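You operate a simulated robot arm through the tools that you are given. There is no shell and no other tool.

You run a simulated two-armed robot. Do the job below in one go: nothing can be reset, and whatever is moved stays where it is left.

## Task
Blow the pocket clean, then load and lock in the brown short profile.
Fine: hold the air button till the pocket's chips are gone; stand the upright profile from the bench in the pocket, push the sliding tray in and turn the lock knob.

It is judged by the outcome, as a careful person would: the job done as asked, and still so three seconds after it is handed in. It fails if anything else is knocked over, pushed out of place, dropped, spilled or broken.

## Robot
Two 7-joint arms with two-finger grippers on one trunk that stands fixed in place. Base frame: the origin is at the foot of the trunk, x ahead of it, y to its left, z up; the work surface is at about z = 840. Units: mm, degrees, N and s.
The left shoulder is at [57, 175, 1152], the right one opposite. With the tool pointing down near the work surface each hand reaches from about 260 to 860 mm from the base axis, measured 20 degrees to its own side. Payload 2.94 kg a hand.
The TCP of each hand is the grasp point between the finger pads, 30 mm short of the fingertips. In the tool frame z runs along the fingers and y along their closing line. The gripper opens to 138 mm; its body begins 109 mm behind the TCP.
Orientation is told as [roll, pitch, yaw] about the base's x, y, z axes, in that order, counted from this pose: with the fingers straight down and closing along the base's y, the tool's x points along the base's -x, its y along +y and its z along -z.

## Interface
- The arms move only by the tool nudge_tool. It takes "left_series", "right_series" or both (then of equal length, played together; a hand with none holds still); each is a list of rows, each a list of 7 numbers: the closure in counts, from 0 (fully open) to 255 (shut), then the shift along the tool's x, y, z in mm, then the turn, a rotation vector about the tool's x, y, z in degrees. In form: [[hand, tx, ty, tz, rx, ry, rz], ...]. A call has 1 to 20 rows; each row is the pose to reach, as a shift and turn from the pose commanded when the call began, along the tool's axes at that moment. A row lasts 0.2 s, in which the tool goes at most 50 mm and 8.6 degrees; a call with a longer step from one row to the next is refused whole, and so is a gripper value outside its range. A pose out of reach is approached as far as the arm can. The call stops where the force on the tool passes 40 N (or 10 N more than at its start, if that is more) or the arm is blocked; 0.2 s more then pass. The fingers move at their own pace (about 45 mm/s each) and stop on an object; they squeeze with about 42 N. The grip force told is the motor's: it shows also when the fingers shut on nothing. Time passes only in rows, and 0.2 s behind the last, so rows that repeat a pose let the fingers close. The reply holds the time, the measured pose of the TCP, the force on the tool along the base axes, the opening and the grip force, in the units named above and with some noise, with the torque about the TCP (base axes, N m) and any sound that the robot's microphone picked up, and new pictures: "views" is both (left out), scene, wrist or none (wrist: the cameras of the hands that moved).
- Cameras (640 x 400 px; columns grow to the right, rows downward): "scene" is now at [135.6, 19.6, 1626.3]; the picture's right is [0.24, -0.97, 0.00], its down [-0.73, -0.18, -0.66] and it looks along [0.64, 0.16, -0.75] (base axes); focal length 341 px, centre (320, 200). "left" rides on the left gripper at [71, -19, -146] in its tool frame; the picture's right is [0.26, 0.96, 0.00], its down [-0.85, 0.23, -0.48] and it looks along [-0.46, 0.12, 0.88] (tool axes); focal length 280 px, centre (320, 200). "right" rides on the right gripper at [71, 19, -146] in its tool frame; the picture's right is [-0.26, 0.96, 0.00], its down [-0.85, -0.23, -0.48] and it looks along [-0.46, -0.13, 0.88] (tool axes); focal length 280 px, centre (320, 200). There is no depth. A picture from a camera that has moved, and an enlarged one, comes with that camera's place and axes in the base frame and with its lens.
- raise_lower(by): moves the trunk up (or, below 0, down) by that many mm; the arms and the scene camera ride with it, the base frame stays. It gives what a move gives, with no picture.
- aim_head(pan, tilt): turns the head with the scene camera to pan (to the left, within 120 degrees either way) and tilt (down, from -29 to 69), counted from straight ahead of the robot (the tilt from the chest, where the trunk bows). It gives what a move gives, and a new picture of the scene camera.
- enlarge(camera, box): a new picture of the part [left, top, right, bottom] of that camera's present view, enlarged. The clock stands still meanwhile.
- sign_off(): hands the job in; it is judged then, once.

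Nothing tells you positions but the pictures and the camera data. Unless the task says otherwise, let go and move clear before handing in.

The tools are called after "Request:" as a command line: name --argument value ..., lists and objects as JSON in quotes. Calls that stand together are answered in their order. nudge_tool: Moves the arms, as the interface text tells. Its arguments: {"type":"object","properties":{"left_series":{"type":"array","items":{"type":"array","items":{"type":"number"}}},"right_series":{"type":"array","items":{"type":"array","items":{"type":"number"}}},"views":{"type":"string","enum":["both","scene","wrist","none"]}},"required":[]} The other tools are called the same way: raise_lower (by) moves the trunk up or down; aim_head (pan, tilt) turns the head that bears the scene camera; enlarge (camera, box) takes an enlarged picture of a part of a camera's view; sign_off () hands the job in.

At the start:

```text
time: 0.0
left_ee_pos: [563.3, 428.9, 1176.3]
left_ee_rot: [-0.1, 0.1, 0.0]
left_wrist_force: [-0.5, -0.8, -0.4]
left_moment: [-0.02, -0.03, -0.03]
left_opening: 138.0
left_grip_force: 0.0
right_ee_pos: [508.6, -46.3, 1170.0]
right_ee_rot: [0.1, 0.1, 0.1]
right_wrist_force: [-0.3, 0.5, 0.7]
right_moment: [0.03, 0.0, 0.03]
right_opening: 137.7
right_grip_force: 0.0
trunk travel left (down, up): [-325.0, 409.0]
head pan, tilt (commanded): [14.1, 48.8]
```

scene: 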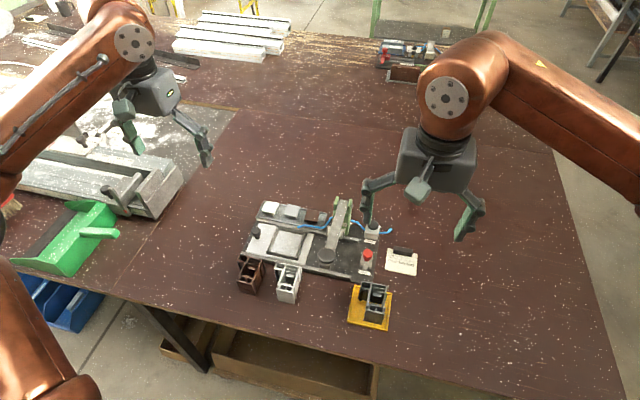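
right: 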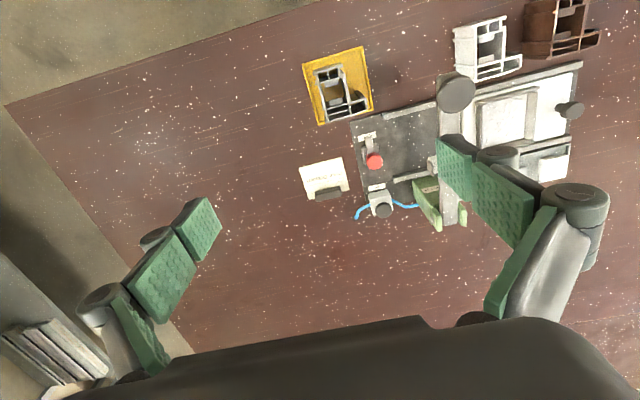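
left: 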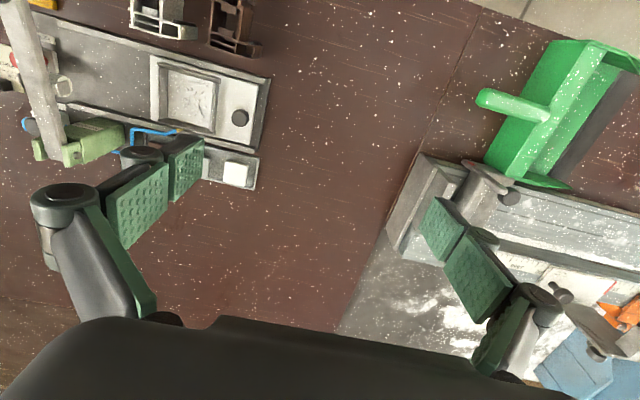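

I see a fixture on the bench with a pocket, a red button, brown, white and grey profiles nearby. I'll take enlarged views before moving.

Request:
enlarge --camera "scene" --box '[220, 180, 440, 340]'

Request:
enlarge --camera "right" --box '[300, 0, 620, 240]'

Request:
enlarge --camera "left" --box '[0, 0, 300, 200]'

```text
2.50 times, centred on (330, 260) of scene
camera zoom: at [135.6, 19.6, 1626.3], right [0.24, -0.97, 0.0], down [-0.73, -0.18, -0.66], along [0.64, 0.16, -0.75], focal length 852 px, centre (295, 50)
```

zoom: 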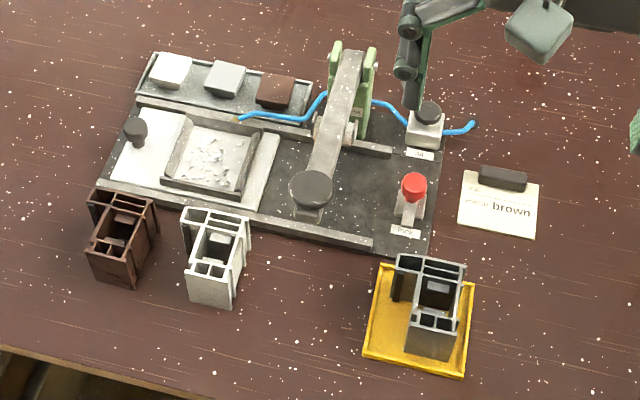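

```text
1.67 times, centred on (460, 120) of right
camera zoom: at [437.2, -28.3, 1318.0], right [0.26, 0.96, 0.0], down [0.85, -0.23, 0.47], along [0.46, -0.12, -0.88], focal length 467 px, centre (87, 333)
```

zoom: 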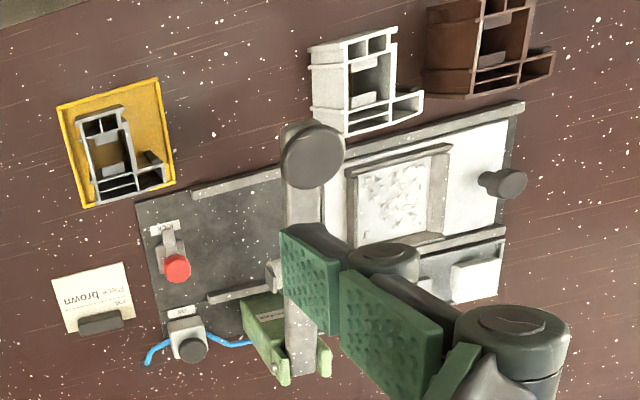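

```text
2.00 times, centred on (150, 100) of left
camera zoom: at [491.8, 407.9, 1323.3], right [-0.26, 0.96, 0.0], down [0.85, 0.23, 0.48], along [0.46, 0.12, -0.88], focal length 561 px, centre (660, 400)
```

zoom: 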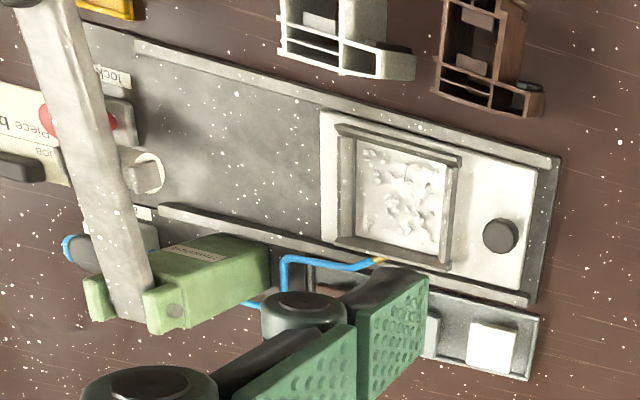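

I see the fixture roughly at x 600–700, y 0–300: tray with the pocket on the left side, red knob and a black-capped button at the right. I'll zoom in further to read labels and shapes.

Request:
enlarge --camera "scene" --box '[340, 210, 430, 270]'

Request:
enlarge --camera "scene" --box '[235, 190, 335, 255]'

Request:
enlarge --camera "scene" --box '[230, 245, 320, 305]'

Request:
enlarge --camera "right" --box '[290, 120, 440, 240]'

Request:
enlarge --camera "right" --box '[440, 0, 610, 110]'

```text
6.67 times, centred on (385, 240) of scene
camera zoom: at [135.6, 19.6, 1626.3], right [0.24, -0.97, 0.0], down [-0.73, -0.18, -0.66], along [0.64, 0.16, -0.75], focal length 2273 px, centre (-113, -67)
```

zoom: 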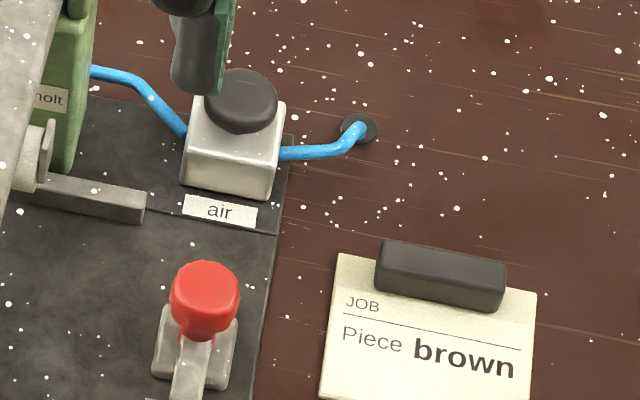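

```text
6.15 times, centred on (285, 222) of scene
camera zoom: at [135.6, 19.6, 1626.3], right [0.24, -0.97, 0.0], down [-0.73, -0.18, -0.66], along [0.64, 0.16, -0.75], focal length 2098 px, centre (535, 62)
```

zoom: 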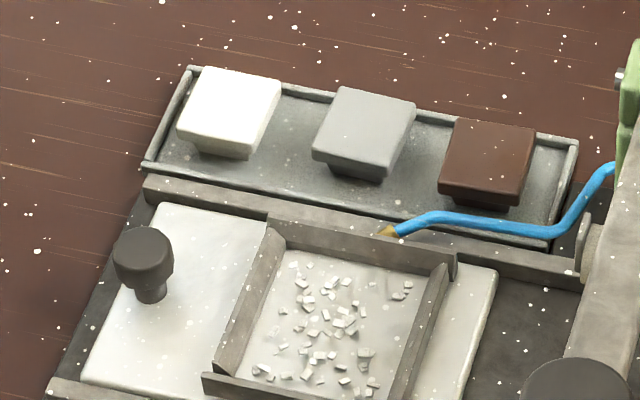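

```text
6.67 times, centred on (275, 275) of scene
camera zoom: at [135.6, 19.6, 1626.3], right [0.24, -0.97, 0.0], down [-0.73, -0.18, -0.66], along [0.64, 0.16, -0.75], focal length 2273 px, centre (620, -300)
```

zoom: 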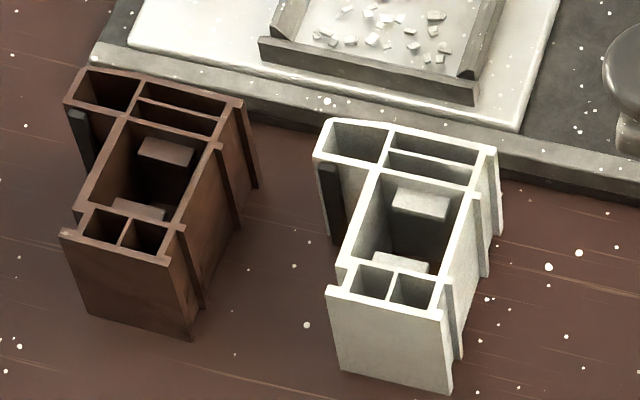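

```text
3.33 times, centred on (365, 180) of right
camera zoom: at [437.2, -28.3, 1318.0], right [0.26, 0.96, 0.0], down [0.85, -0.23, 0.47], along [0.46, -0.12, -0.88], focal length 935 px, centre (170, 267)
```

zoom: 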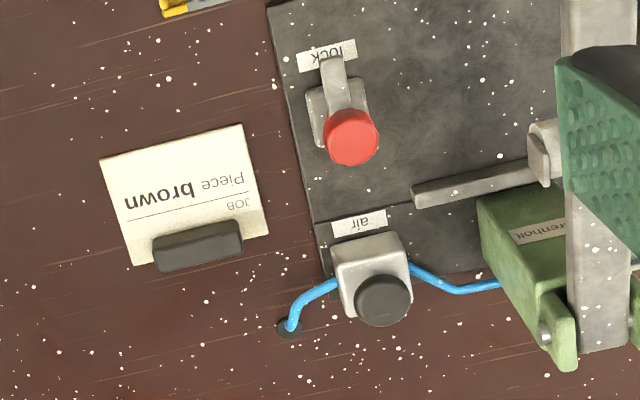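

```text
3.64 times, centred on (525, 55) of right
camera zoom: at [437.2, -28.3, 1318.0], right [0.26, 0.96, 0.0], down [0.85, -0.23, 0.47], along [0.46, -0.12, -0.88], focal length 1020 px, centre (-426, 727)
```

zoom: 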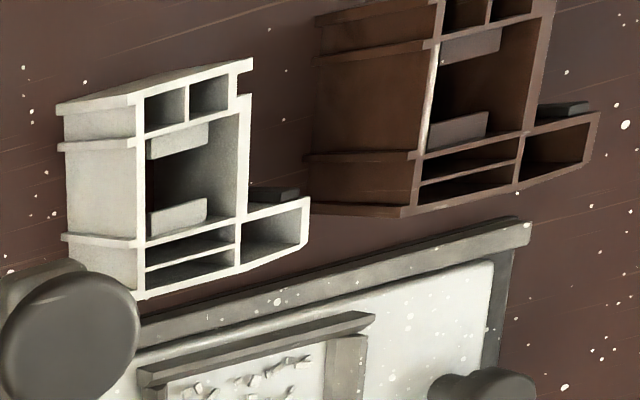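

The lever (knob near x 515, y 100, z 1000) overhangs the centre; the air button is near (707, 16, 893), the red lock knob near (610, 15, 900). I'll move both hands to higher viewing poses, well clear of everything, for close looks.

Request:
nudge_tool --left_series '[[0, 13, -38, 15, 0, 0, 0], [0, 26, -76, 30, 0, 0, 0], [0, 39, -114, 46, 0, 0, 0], [0, 52, -152, 62, 0, 0, 0], [0, 63, -189, 76, 0, 0, 0], [0, 63, -189, 76, 0, 0, 0]]' --right_series '[[0, -6, 1, 18, 0, 0, 0], [0, -12, 2, 36, 0, 0, 0], [0, -18, 3, 54, 0, 0, 0], [0, -24, 4, 72, 0, 0, 0], [0, -31, 6, 90, 0, 0, 0], [0, -31, 6, 90, 0, 0, 0]]'

```text
time: 1.4
left_ee_pos: [499.9, 238.9, 1103.6]
left_ee_rot: [-0.1, 0.0, -0.1]
left_wrist_force: [0.0, 0.5, -1.1]
left_moment: [-0.02, -0.03, -0.02]
left_opening: 138.2
left_grip_force: 0.1
right_ee_pos: [537.1, -39.5, 1080.9]
right_ee_rot: [0.0, 0.0, 0.0]
right_wrist_force: [0.2, 0.3, 0.2]
right_moment: [-0.02, -0.06, 0.0]
right_opening: 137.8
right_grip_force: 0.1
trunk travel left (down, up): [-325.0, 409.0]
head pan, tilt (commanded): [14.1, 48.8]
camera scene: at [134.6, 20.2, 1626.5], right [0.24, -0.97, 0.0], down [-0.73, -0.18, -0.66], along [0.64, 0.16, -0.75], focal length 341 px, centre (320, 200)
camera right: at [467.5, -20.8, 1227.6], right [0.26, 0.96, 0.0], down [0.85, -0.23, 0.48], along [0.46, -0.12, -0.88], focal length 280 px, centre (320, 200)
camera left: at [428.7, 219.5, 1248.8], right [-0.26, 0.96, 0.0], down [0.85, 0.23, 0.48], along [0.46, 0.12, -0.88], focal length 280 px, centre (320, 200)
```

scene: 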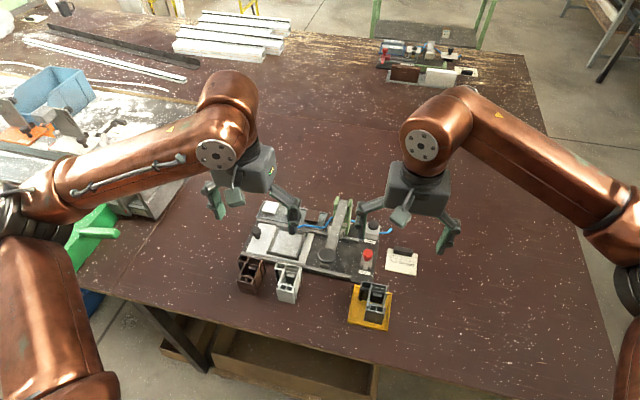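
right: 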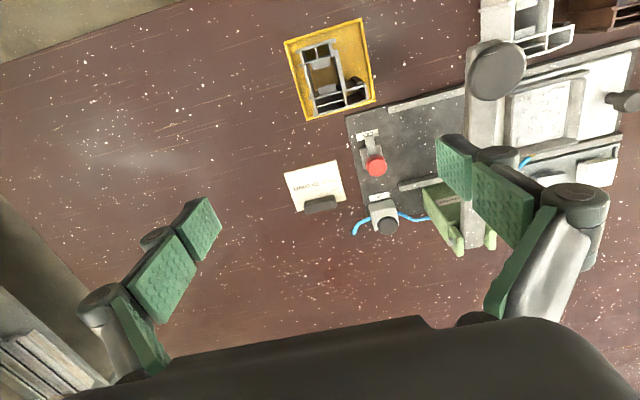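
left: 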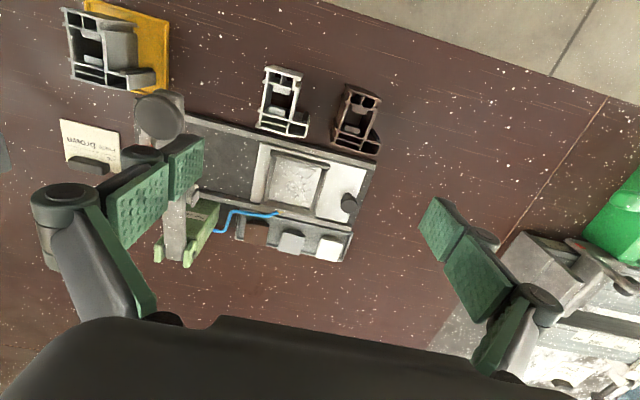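

Request:
enlarge --camera "left" --box '[230, 50, 400, 160]'

Request:
enlarge --camera "left" --box '[220, 130, 390, 270]'

Request:
enlarge --camera "right" --box '[340, 110, 450, 250]'

Request:
enlarge --camera "scene" --box '[300, 190, 420, 290]'

Request:
enlarge --camera "right" --box '[430, 0, 640, 260]'

```text
3.64 times, centred on (315, 105) of left
camera zoom: at [428.7, 219.5, 1248.8], right [-0.26, 0.96, 0.0], down [0.85, 0.23, 0.48], along [0.46, 0.12, -0.88], focal length 1020 px, centre (338, 546)
```

zoom: 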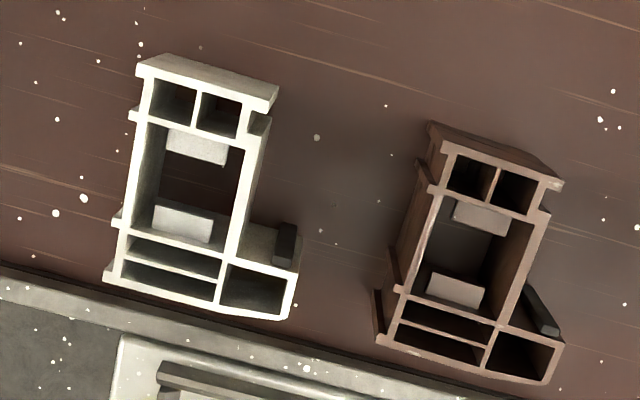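

```text
2.86 times, centred on (305, 200) of left
camera zoom: at [428.7, 219.5, 1248.8], right [-0.26, 0.96, 0.0], down [0.85, 0.23, 0.48], along [0.46, 0.12, -0.88], focal length 801 px, centre (363, 200)
```

zoom: 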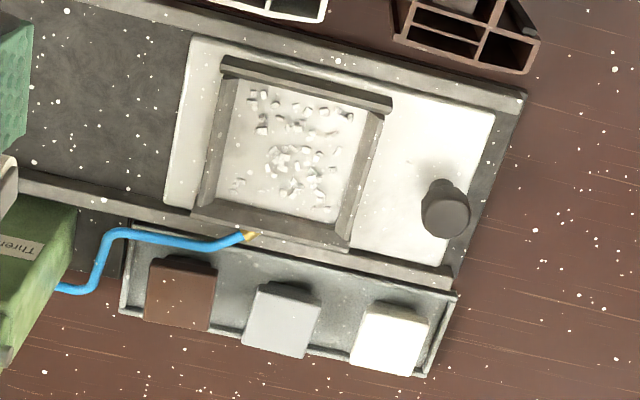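

```text
2.86 times, centred on (395, 180) of right
camera zoom: at [467.5, -20.8, 1227.6], right [0.26, 0.96, 0.0], down [0.85, -0.23, 0.48], along [0.46, -0.12, -0.88], focal length 801 px, centre (106, 257)
```

zoom: 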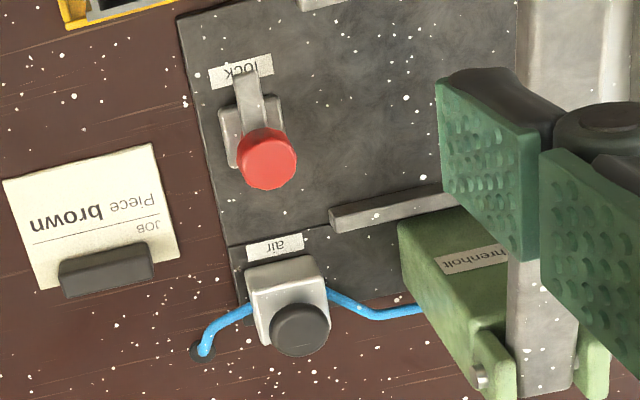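

```text
4.00 times, centred on (360, 240) of scene
camera zoom: at [134.6, 20.2, 1626.5], right [0.24, -0.97, 0.0], down [-0.73, -0.18, -0.66], along [0.64, 0.16, -0.75], focal length 1364 px, centre (160, 40)
```

zoom: 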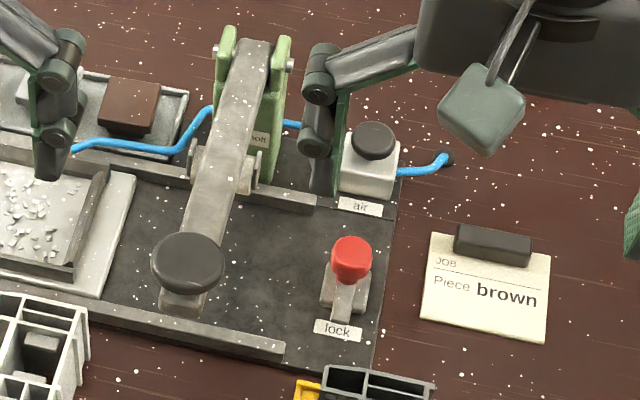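

```text
1.54 times, centred on (535, 130) of right
camera zoom: at [467.5, -20.8, 1227.6], right [0.26, 0.96, 0.0], down [0.85, -0.23, 0.48], along [0.46, -0.12, -0.88], focal length 431 px, centre (-11, 308)
```

zoom: 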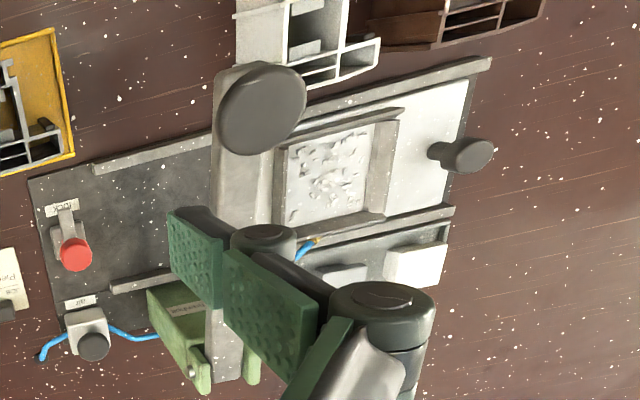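

The lock is a red knob on a vertical spindle with a latch bar that currently points toward me; the lever overhangs where the tray will slide. I'll take finer zooms to measure the pocket and brown profile.

Request:
enlarge --camera "left" --box '[250, 130, 370, 220]'

Request:
enlarge --camera "left" --box '[320, 75, 400, 160]'

Request:
enlarge --camera "scene" --box '[225, 195, 335, 310]'

```text
4.44 times, centred on (310, 175) of left
camera zoom: at [428.7, 219.5, 1248.8], right [-0.26, 0.96, 0.0], down [0.85, 0.23, 0.48], along [0.46, 0.12, -0.88], focal length 1246 px, centre (364, 311)
```

zoom: 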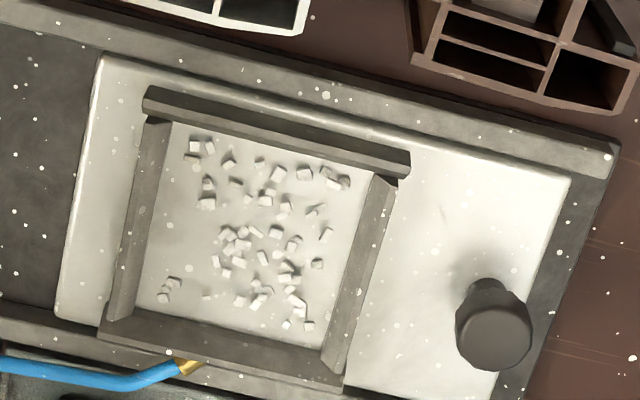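

```text
4.71 times, centred on (360, 118) of left
camera zoom: at [428.7, 219.5, 1248.8], right [-0.26, 0.96, 0.0], down [0.85, 0.23, 0.48], along [0.46, 0.12, -0.88], focal length 1320 px, centre (132, 588)
```

zoom: 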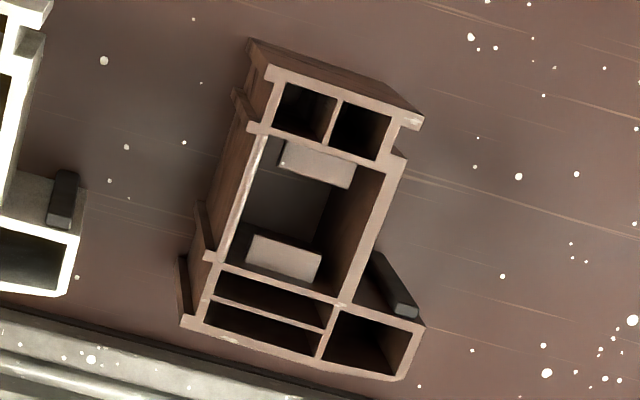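

```text
3.48 times, centred on (280, 252) of scene
camera zoom: at [134.6, 20.2, 1626.5], right [0.24, -0.97, 0.0], down [-0.73, -0.18, -0.66], along [0.64, 0.16, -0.75], focal length 1186 px, centre (459, 17)
```

zoom: 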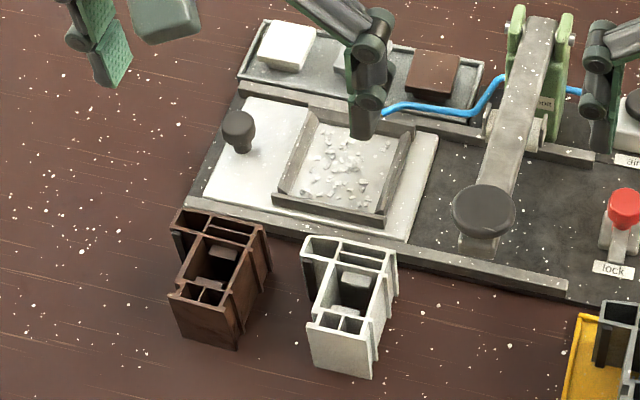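

The tray top is about z 860, pocket interior roughly x 575–653, y 196–264; brown profile about x 461–528, y 261–325, 60 tall. Next I'll bring the left camera above the brown profile for accurate measurement and move the right hand, fingers closing, high above the air button.

Request:
nudge_tool --left_series '[[0, -16, 17, 10, 0, 0, 0], [0, -33, 35, 21, 0, 0, 0], [0, -50, 53, 32, 0, 0, 0], [0, -66, 70, 43, 0, 0, 0], [0, -66, 70, 43, 0, 0, 0], [0, -66, 70, 43, 0, 0, 0], [0, -66, 70, 43, 0, 0, 0], [0, -66, 70, 43, 0, 0, 0], [0, -66, 70, 43, 0, 0, 0]]' --right_series '[[255, 0, 0, 0, 0, 0, 0], [255, -20, 5, 5, 0, 0, 0], [255, -55, 15, 15, 0, 0, 0], [255, -90, 27, 27, 0, 0, 0], [255, -125, 39, 39, 0, 0, 0], [255, -155, 50, 55, 0, 0, 0], [255, -172, 54.5, 75, 0, 0, 0], [255, -172, 54.5, 81, 0, 0, 0], [255, -172, 54.5, 81, 0, 0, 0]]'

```text
time: 3.4
left_ee_pos: [566.9, 308.1, 1058.2]
left_ee_rot: [-0.1, 0.0, -0.2]
left_wrist_force: [0.4, 0.1, 0.2]
left_moment: [-0.01, 0.0, 0.03]
left_opening: 137.7
left_grip_force: 0.0
right_ee_pos: [712.0, 12.9, 998.5]
right_ee_rot: [-0.1, 0.1, 0.0]
right_wrist_force: [0.5, 0.1, -0.3]
right_moment: [-0.02, 0.0, -0.01]
right_opening: 0.0
right_grip_force: 28.4
trunk travel left (down, up): [-325.0, 409.0]
head pan, tilt (commanded): [14.1, 48.8]
camera scene: at [135.9, 20.1, 1626.3], right [0.24, -0.97, 0.0], down [-0.73, -0.18, -0.66], along [0.64, 0.16, -0.75], focal length 341 px, centre (320, 200)
camera right: at [640.9, 32.1, 1146.5], right [0.26, 0.96, 0.0], down [0.85, -0.23, 0.47], along [0.46, -0.12, -0.88], focal length 280 px, centre (320, 200)
camera left: at [495.6, 288.5, 1204.6], right [-0.26, 0.96, 0.0], down [0.85, 0.23, 0.48], along [0.46, 0.12, -0.88], focal length 280 px, centre (320, 200)
```

scene: 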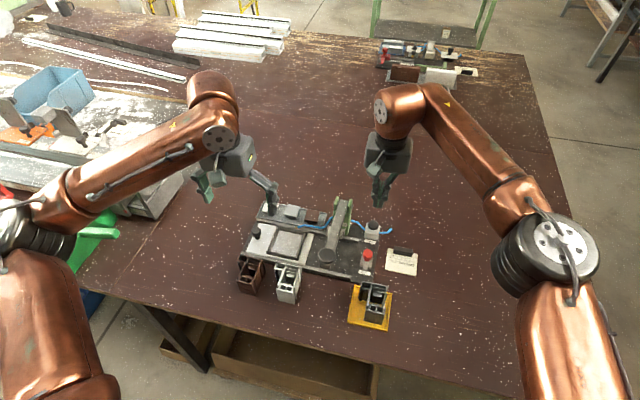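
right: 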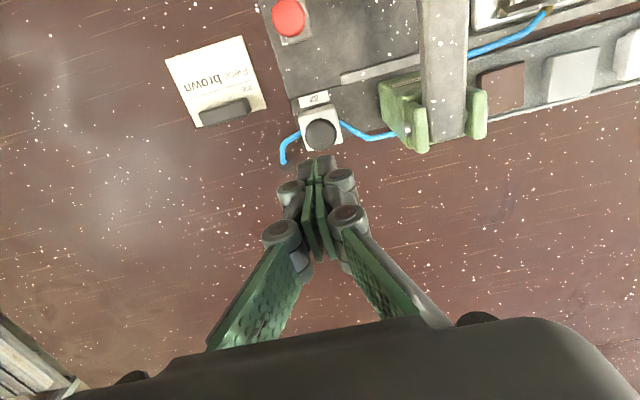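
left: 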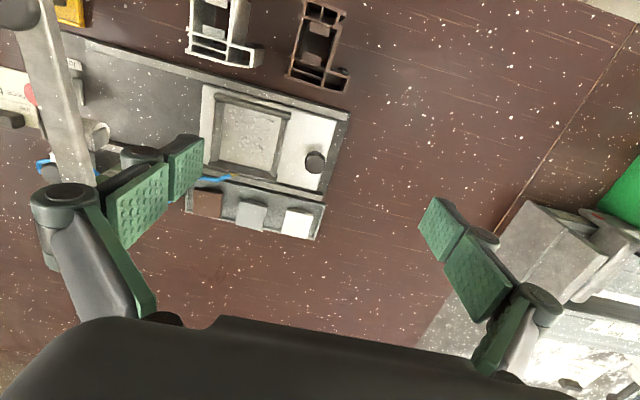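

The right fingers are shut above the air button (about (708, 14, 888)). Now zooming the left camera on the brown profile and pocket.

Request:
enlarge --camera "left" --box '[270, 0, 370, 100]'

Request:
enlarge --camera "left" --box '[190, 70, 350, 190]'

Request:
enlarge --camera "right" --box '[250, 80, 390, 200]'

```text
4.00 times, centred on (320, 50) of left
camera zoom: at [495.6, 288.5, 1204.6], right [-0.26, 0.96, 0.0], down [0.85, 0.23, 0.48], along [0.46, 0.12, -0.88], focal length 1122 px, centre (320, 800)
```

zoom: 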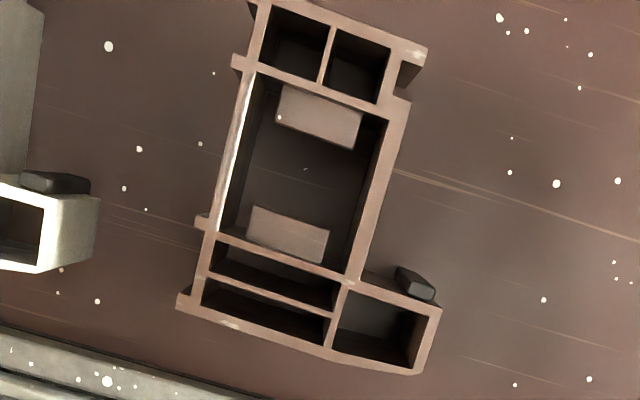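

```text
3.33 times, centred on (270, 130) of left
camera zoom: at [495.6, 288.5, 1204.6], right [-0.26, 0.96, 0.0], down [0.85, 0.23, 0.48], along [0.46, 0.12, -0.88], focal length 935 px, centre (487, 433)
```

zoom: 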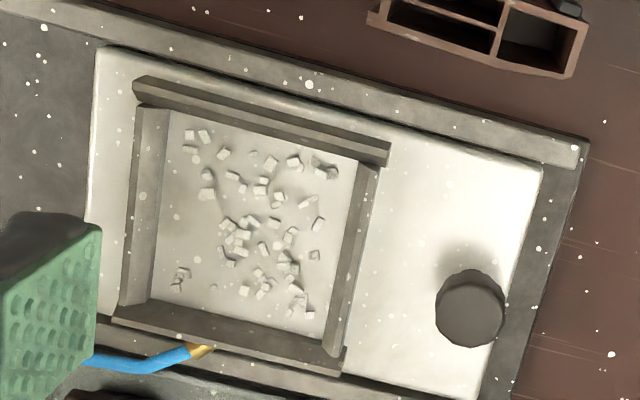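

```text
3.33 times, centred on (320, 140) of right
camera zoom: at [640.9, 32.1, 1146.5], right [0.26, 0.96, 0.0], down [0.85, -0.23, 0.47], along [0.46, -0.12, -0.88], focal length 935 px, centre (320, 400)
```

zoom: 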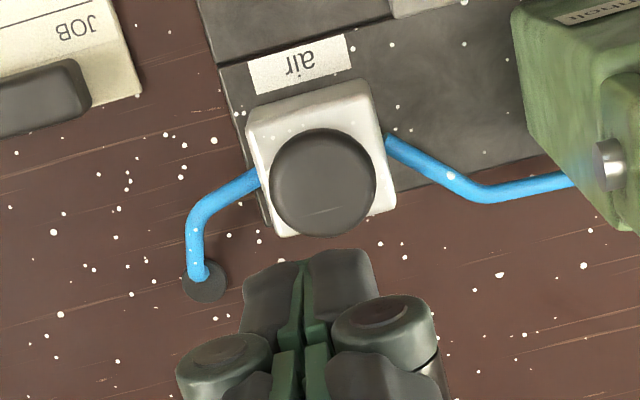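

Profile top outline measures about x 461–528, y 261–324; pocket interior about x 577–652, y 196–264, so it fits without turning. Now I'll lower the shut right fingers to just above the air button.

Request:
nudge_tool --right_series '[[255, 3, 0, 20, 0, 0, 0], [255, 3, 0, 40, 0, 0, 0], [255, 3, 0, 58, 0, 0, 0], [255, 3, 0, 68, 0, 0, 0], [255, 3, 0, 68, 0, 0, 0]]' --views "both"

```text
time: 4.6
left_ee_pos: [566.3, 307.7, 1057.8]
left_ee_rot: [0.0, -0.1, 0.1]
left_wrist_force: [0.6, -0.1, 0.1]
left_moment: [-0.01, -0.05, 0.0]
left_opening: 137.9
left_grip_force: 0.1
right_ee_pos: [709.3, 12.1, 930.4]
right_ee_rot: [0.0, 0.1, 0.0]
right_wrist_force: [0.5, 0.4, -0.2]
right_moment: [0.01, -0.01, 0.01]
right_opening: 0.0
right_grip_force: 28.4
trunk travel left (down, up): [-325.0, 409.0]
head pan, tilt (commanded): [14.1, 48.8]
camera scene: at [135.6, 19.9, 1626.3], right [0.24, -0.97, 0.0], down [-0.73, -0.18, -0.66], along [0.64, 0.16, -0.75], focal length 341 px, centre (320, 200)
camera right: at [637.5, 31.0, 1077.3], right [0.26, 0.96, 0.0], down [0.85, -0.23, 0.47], along [0.46, -0.12, -0.88], focal length 280 px, centre (320, 200)
```

scene: 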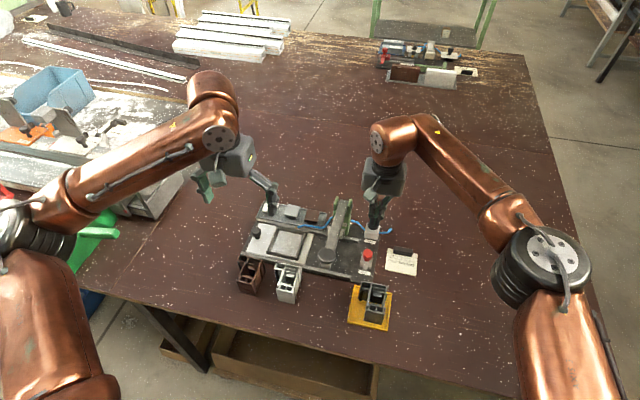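
right: 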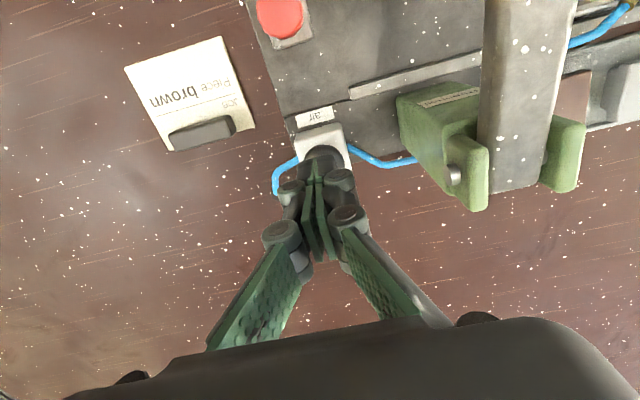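

Request:
enlarge --camera "right" --box '[260, 90, 380, 210]'

Request:
enlarge --camera "scene" --box '[330, 170, 430, 280]'

Request:
enlarge --camera "left" --box '[190, 70, 350, 190]'

```text
3.33 times, centred on (320, 150) of right
camera zoom: at [637.5, 31.0, 1077.3], right [0.26, 0.96, 0.0], down [0.85, -0.23, 0.47], along [0.46, -0.12, -0.88], focal length 935 px, centre (320, 367)
```

zoom: 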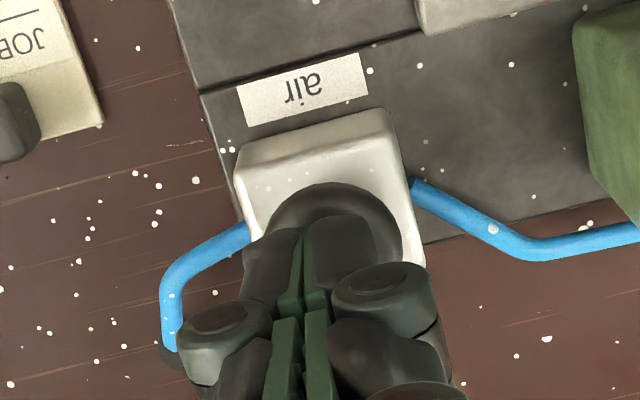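

```text
3.64 times, centred on (380, 225) of scene
camera zoom: at [135.6, 19.9, 1626.3], right [0.24, -0.97, 0.0], down [-0.73, -0.18, -0.66], along [0.64, 0.16, -0.75], focal length 1240 px, centre (102, 109)
```

zoom: 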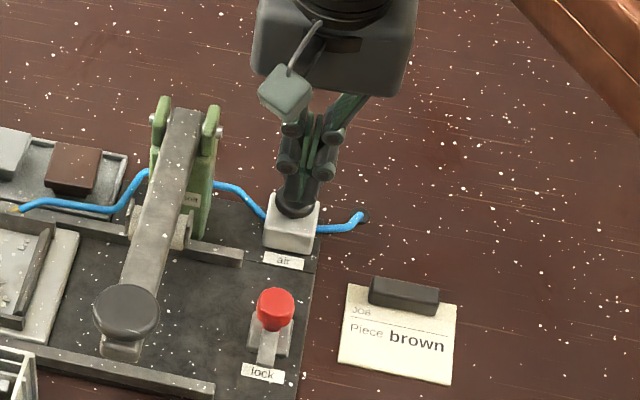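

```text
3.33 times, centred on (270, 130) of left
camera zoom: at [495.4, 288.3, 1204.7], right [-0.26, 0.96, 0.0], down [0.85, 0.23, 0.48], along [0.46, 0.12, -0.88], focal length 935 px, centre (487, 433)
```

zoom: 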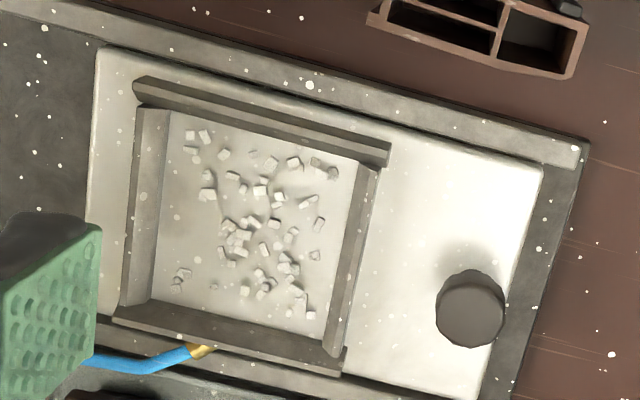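

The fingertips are about 10 mm over the button and aligned. I'll press gently downward in small steps while watching the force and sound.

Request:
nudge_tool --right_series '[[255, 0, 2, 4, 0, 0, 0], [255, 0, 2, 8, 0, 0, 0], [255, 0, 2, 10, 0, 0, 0], [255, 0, 2, 12, 0, 0, 0], [255, 0, 2, 14, 0, 0, 0], [255, 0, 2, 15, 0, 0, 0]]' --views "wrist"

Request:
enlarge --camera "left" --box '[190, 70, 350, 190]'

```text
time: 6.0
left_ee_pos: [565.8, 308.3, 1058.3]
left_ee_rot: [0.0, 0.0, 0.1]
left_wrist_force: [0.7, 0.1, -0.4]
left_moment: [0.0, 0.01, 0.0]
left_opening: 138.0
left_grip_force: 0.0
right_ee_pos: [708.0, 15.9, 916.2]
right_ee_rot: [0.0, 0.0, -0.1]
right_wrist_force: [1.8, -0.6, 2.3]
right_moment: [0.0, -0.03, -0.04]
right_opening: 6.2
right_grip_force: 28.8
trunk travel left (down, up): [-325.0, 409.0]
head pan, tilt (commanded): [14.1, 48.8]
camera right: at [636.9, 34.7, 1064.3], right [0.26, 0.96, 0.0], down [0.85, -0.23, 0.48], along [0.46, -0.12, -0.88], focal length 280 px, centre (320, 200)
```

right: 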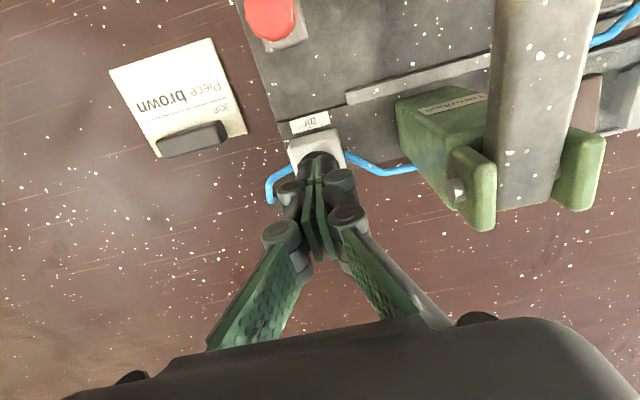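

```text
3.33 times, centred on (270, 130) of left
camera zoom: at [495.4, 288.3, 1204.7], right [-0.26, 0.96, 0.0], down [0.85, 0.23, 0.48], along [0.46, 0.12, -0.88], focal length 935 px, centre (487, 433)
```

zoom: 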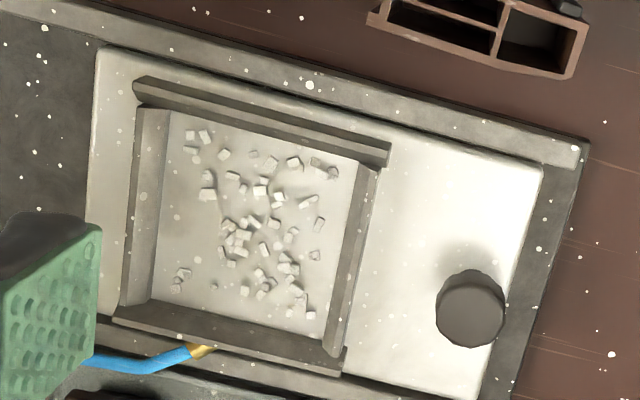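

Contact has just started (about 2 N). I'll press further in 1–2 mm steps.

Request:
nudge_tool --right_series '[[255, 0, 0, 1.5, 0, 0, 0], [255, 0, 0, 3, 0, 0, 0], [255, 0, 0, 4.5, 0, 0, 0], [255, 0, 0, 4.5, 0, 0, 0]]' --views "wrist"

Request:
enlarge --camera "left" --box '[190, 70, 350, 190]'

Request:
enlarge --camera "right" --box '[260, 90, 380, 210]'

```text
time: 7.0
left_ee_pos: [565.2, 307.2, 1057.8]
left_ee_rot: [0.1, 0.0, 0.0]
left_wrist_force: [0.0, 0.2, -0.1]
left_moment: [0.04, 0.03, 0.01]
left_opening: 137.9
left_grip_force: 0.0
right_ee_pos: [708.5, 15.1, 913.9]
right_ee_rot: [0.1, 0.1, 0.0]
right_wrist_force: [-1.5, 0.6, 8.2]
right_moment: [0.0, 0.06, 0.05]
right_opening: 6.3
right_grip_force: 28.4
trunk travel left (down, up): [-325.0, 409.0]
head pan, tilt (commanded): [14.1, 48.8]
heard: click
camera right: at [636.8, 34.5, 1060.6], right [0.26, 0.96, 0.0], down [0.85, -0.23, 0.48], along [0.46, -0.12, -0.88], focal length 280 px, centre (320, 200)
```

right: 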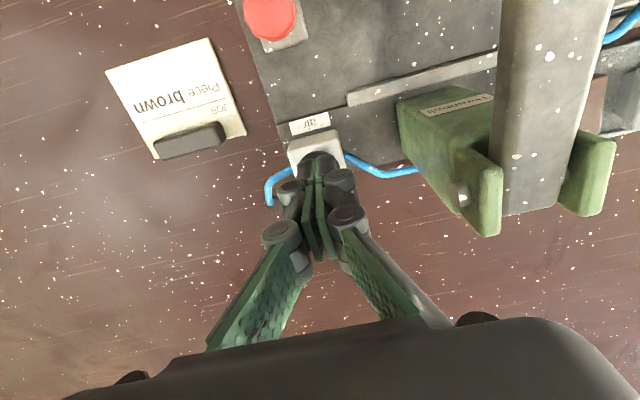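

```text
3.33 times, centred on (270, 130) of left
camera zoom: at [494.6, 288.3, 1205.1], right [-0.26, 0.96, 0.0], down [0.85, 0.23, 0.48], along [0.46, 0.12, -0.88], focal length 935 px, centre (487, 433)
```

zoom: 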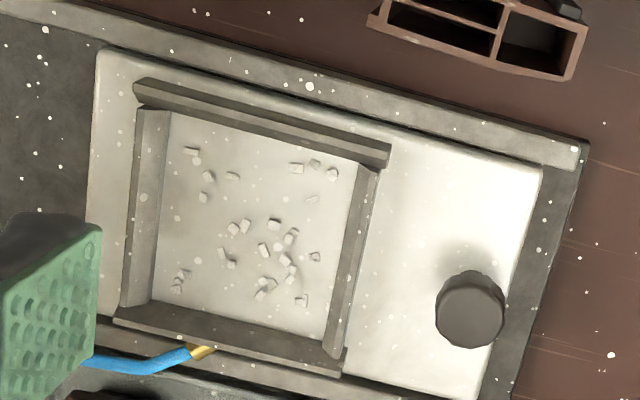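

```text
3.33 times, centred on (320, 150) of right
camera zoom: at [636.8, 34.5, 1060.6], right [0.26, 0.96, 0.0], down [0.85, -0.23, 0.48], along [0.46, -0.12, -0.88], focal length 935 px, centre (320, 367)
```

zoom: 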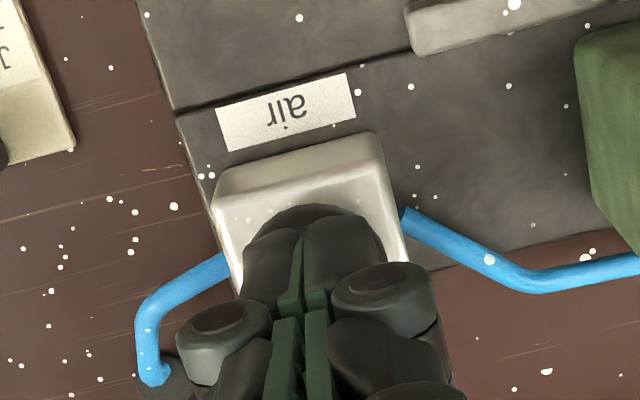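

The button clicked and about half the chips are already gone. I'll keep holding it down.

Request:
nudge_tool --right_series '[[255, 0, 0, 0.5, 0, 0, 0], [255, 0, 0, 0.5, 0, 0, 0], [255, 0, 0, 0.5, 0, 0, 0], [255, 0, 0, 0.5, 0, 0, 0], [255, 0, 0, 0.5, 0, 0, 0]]' --views "none"

Request:
enlarge --camera "left" --box '[190, 70, 350, 190]'

```text
time: 8.2
left_ee_pos: [565.4, 308.6, 1058.3]
left_ee_rot: [0.0, 0.0, 0.0]
left_wrist_force: [0.4, -0.7, -0.8]
left_moment: [-0.01, -0.02, -0.01]
left_opening: 138.1
left_grip_force: 0.0
right_ee_pos: [708.0, 15.0, 913.7]
right_ee_rot: [0.0, -0.2, 0.0]
right_wrist_force: [-1.0, -0.1, 12.6]
right_moment: [0.01, 0.01, -0.03]
right_opening: 5.9
right_grip_force: 28.0
trunk travel left (down, up): [-325.0, 409.0]
head pan, tilt (commanded): [14.1, 48.8]
```

```text
3.33 times, centred on (270, 130) of left
camera zoom: at [494.3, 288.2, 1205.2], right [-0.26, 0.96, 0.0], down [0.85, 0.23, 0.48], along [0.46, 0.12, -0.88], focal length 935 px, centre (487, 433)
```

zoom: 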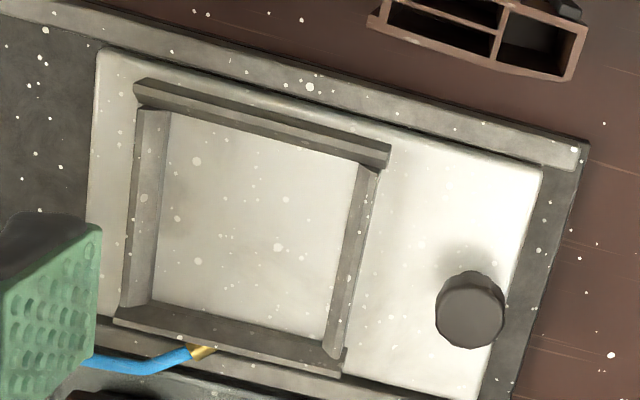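

The pocket is clean. I'll hold a moment longer, lift the right hand off the button and park it back to the right, while the left hand moves over the brown profile with the fingers part closed.

Request:
nudge_tool --right_series '[[255, 0, 0, 0, 0, 0, 0], [255, 0, 0, 0, 0, 0, 0], [255, 0, 0, -20, 0, 0, 0], [255, 0, 0, -60, 0, 0, 0], [255, 0, 0, -100, 0, 0, 0], [255, 15, -20, -130, 0, 0, 0], [255, 40, -50, -150, 0, 0, 0], [255, 70, -80, -165, 0, 0, 0], [255, 100, -110, -175, 0, 0, 0], [255, 130, -140, -180, 0, 0, 0], [255, 130, -140, -180, 0, 0, 0]]' --left_series '[[125, 0, 0, 0, 0, 0, 0], [125, 0, 0, 0, 0, 0, 0], [125, 10, -4, 10, 0, 0, 0], [125, 25, -9, 22, 0, 0, 0], [125, 40, -14, 34, 0, 0, 0], [125, 55, -18, 46, 0, 0, 0], [125, 68, -22, 58, 0, 0, 0], [125, 79, -25, 68, 0, 0, 0], [125, 79, -25, 68, 0, 0, 0], [125, 79, -25, 68, 0, 0, 0], [125, 79, -25, 68, 0, 0, 0]]'

```text
time: 10.6
left_ee_pos: [487.1, 283.5, 990.7]
left_ee_rot: [-0.2, 0.1, 0.1]
left_wrist_force: [0.6, 0.8, -0.2]
left_moment: [-0.04, 0.02, 0.01]
left_opening: 70.3
left_grip_force: 0.1
right_ee_pos: [577.5, -121.8, 1090.3]
right_ee_rot: [-0.1, 0.1, -0.1]
right_wrist_force: [-0.4, 0.0, -0.2]
right_moment: [-0.04, 0.01, 0.0]
right_opening: 0.1
right_grip_force: 28.6
trunk travel left (down, up): [-325.0, 409.0]
head pan, tilt (commanded): [14.1, 48.8]
camera scene: at [136.3, 20.6, 1626.2], right [0.24, -0.97, 0.0], down [-0.73, -0.18, -0.66], along [0.64, 0.16, -0.75], focal length 341 px, centre (320, 200)
camera right: at [506.8, -103.3, 1237.8], right [0.26, 0.96, 0.0], down [0.85, -0.23, 0.47], along [0.46, -0.12, -0.88], focal length 280 px, centre (320, 200)
camera left: at [416.9, 264.5, 1136.9], right [-0.26, 0.96, 0.0], down [0.85, 0.23, 0.47], along [0.46, 0.12, -0.88], focal length 280 px, centre (320, 200)
```

scene: 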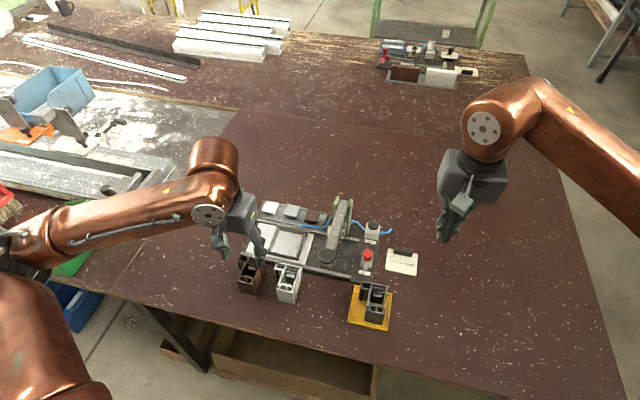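
right: 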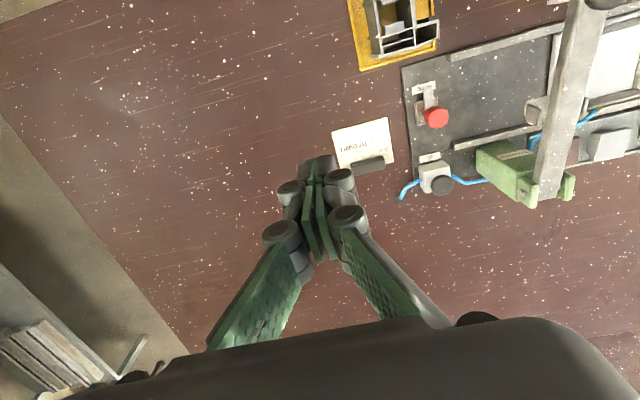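
left: 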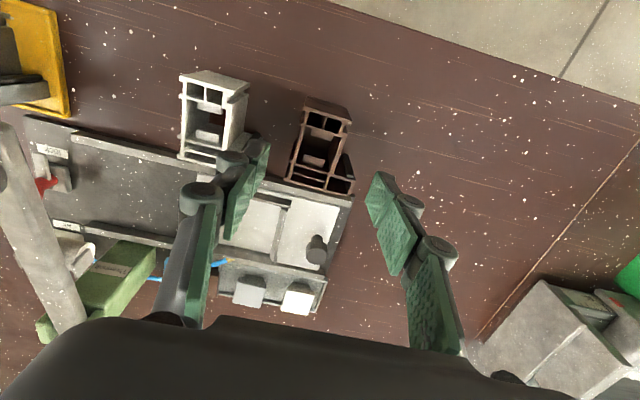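

The hand is above the brown profile. I'll zoom to check alignment between the fingers and the profile before lowering.

Request:
enlarge --camera "left" --box '[170, 60, 410, 210]'

Request:
enlarge --camera "scene" --box '[190, 190, 310, 310]'

```text
2.67 times, centred on (290, 135) of left
camera zoom: at [416.9, 264.5, 1136.9], right [-0.26, 0.96, 0.0], down [0.85, 0.23, 0.47], along [0.46, 0.12, -0.88], focal length 748 px, centre (400, 373)
```

zoom: 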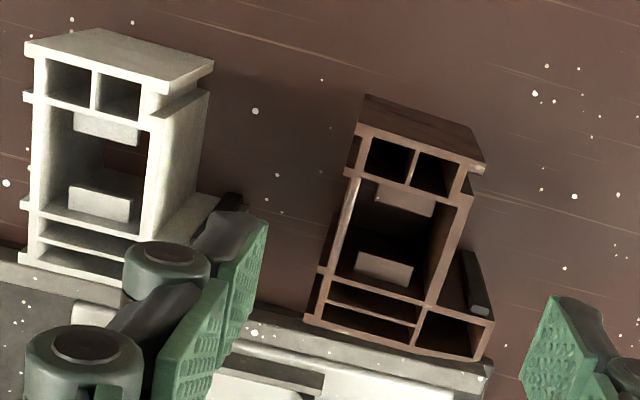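

```text
3.33 times, centred on (250, 250) of scene
camera zoom: at [136.3, 20.6, 1626.2], right [0.24, -0.97, 0.0], down [-0.73, -0.18, -0.66], along [0.64, 0.16, -0.75], focal length 1137 px, centre (553, 33)
```

zoom: 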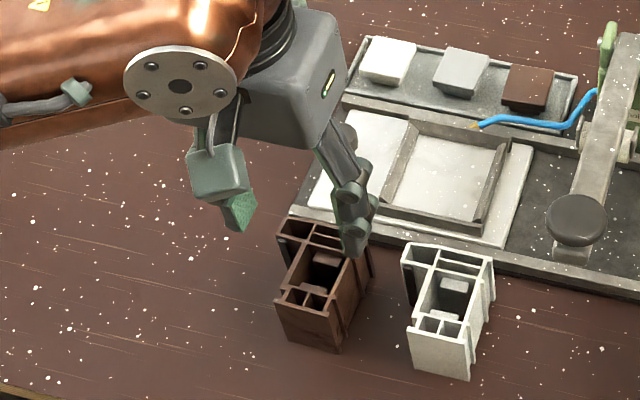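

The profile sits centred between the fingers; the pads (about 21 mm wide) will land between the profile's ribs. I'll lower to TCP z≈890 with the opening a bit narrower, staying clear of the white profile.

Request:
nudge_tool --left_series '[[138, -3, 1, 0, 0, 0, 0], [138, -3, 1, 10, 0, 0, 0], [138, -3, 1, 30, 0, 0, 0], [138, -3, 1, 50, 0, 0, 0], [138, -3, 1, 65, 0, 0, 0], [138, -3, 1, 70, 0, 0, 0], [138, -3, 1, 70, 0, 0, 0]]' --views "both"

Request:
enlarge --camera "left" --box '[170, 60, 410, 210]'

Request:
enlarge --camera "scene" --box '[190, 190, 310, 310]'

```text
time: 12.2
left_ee_pos: [488.6, 283.2, 919.1]
left_ee_rot: [0.0, -0.1, -0.1]
left_wrist_force: [0.1, 0.7, 0.2]
left_moment: [-0.02, 0.0, -0.01]
left_opening: 63.2
left_grip_force: 0.1
right_ee_pos: [576.9, -122.3, 1092.0]
right_ee_rot: [0.1, 0.1, 0.0]
right_wrist_force: [-0.6, 0.5, 0.1]
right_moment: [-0.05, -0.01, 0.0]
right_opening: 0.0
right_grip_force: 28.6
trunk travel left (down, up): [-325.0, 409.0]
head pan, tilt (commanded): [14.1, 48.8]
camera scene: at [135.6, 19.4, 1626.3], right [0.24, -0.97, 0.0], down [-0.73, -0.18, -0.66], along [0.64, 0.16, -0.75], focal length 341 px, centre (320, 200)
camera left: at [417.9, 263.6, 1066.3], right [-0.26, 0.96, 0.0], down [0.85, 0.23, 0.48], along [0.46, 0.12, -0.88], focal length 280 px, centre (320, 200)
```

scene: 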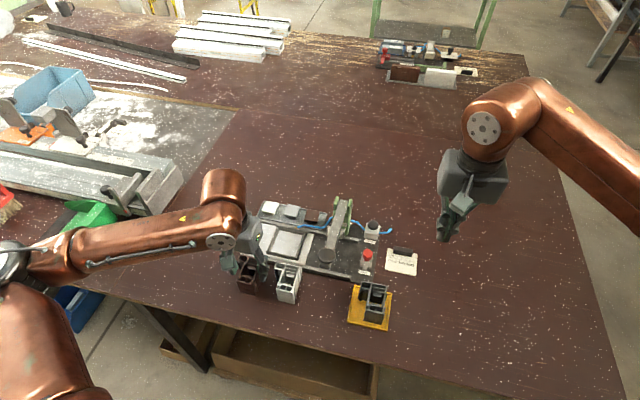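
left: 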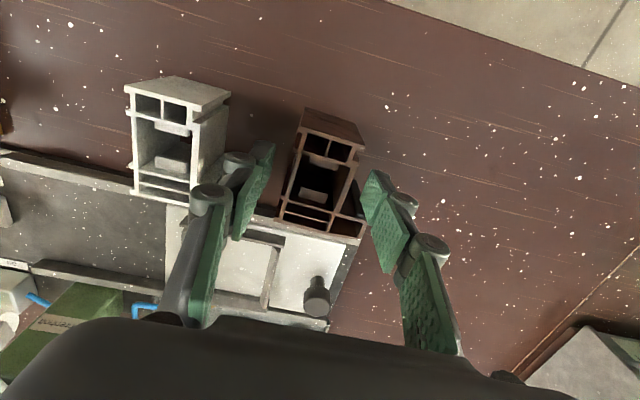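

```text
2.67 times, centred on (290, 135) of left
camera zoom: at [417.9, 263.6, 1066.3], right [-0.26, 0.96, 0.0], down [0.85, 0.23, 0.48], along [0.46, 0.12, -0.88], focal length 748 px, centre (400, 373)
```

zoom: 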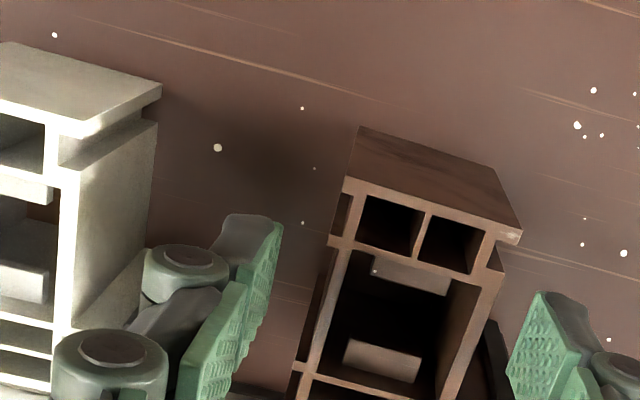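

```text
3.33 times, centred on (250, 250) of scene
camera zoom: at [135.6, 19.4, 1626.3], right [0.24, -0.97, 0.0], down [-0.73, -0.18, -0.66], along [0.64, 0.16, -0.75], focal length 1137 px, centre (553, 33)
```

zoom: 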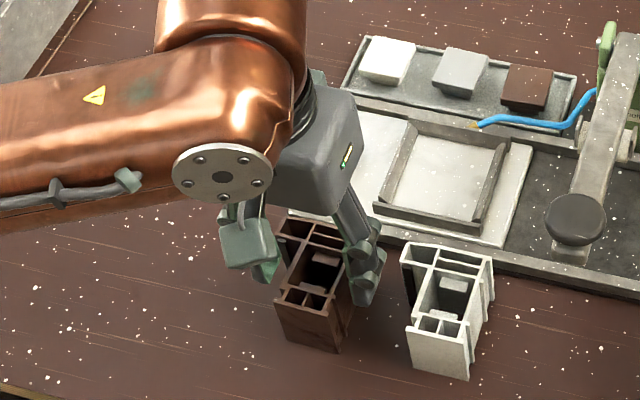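

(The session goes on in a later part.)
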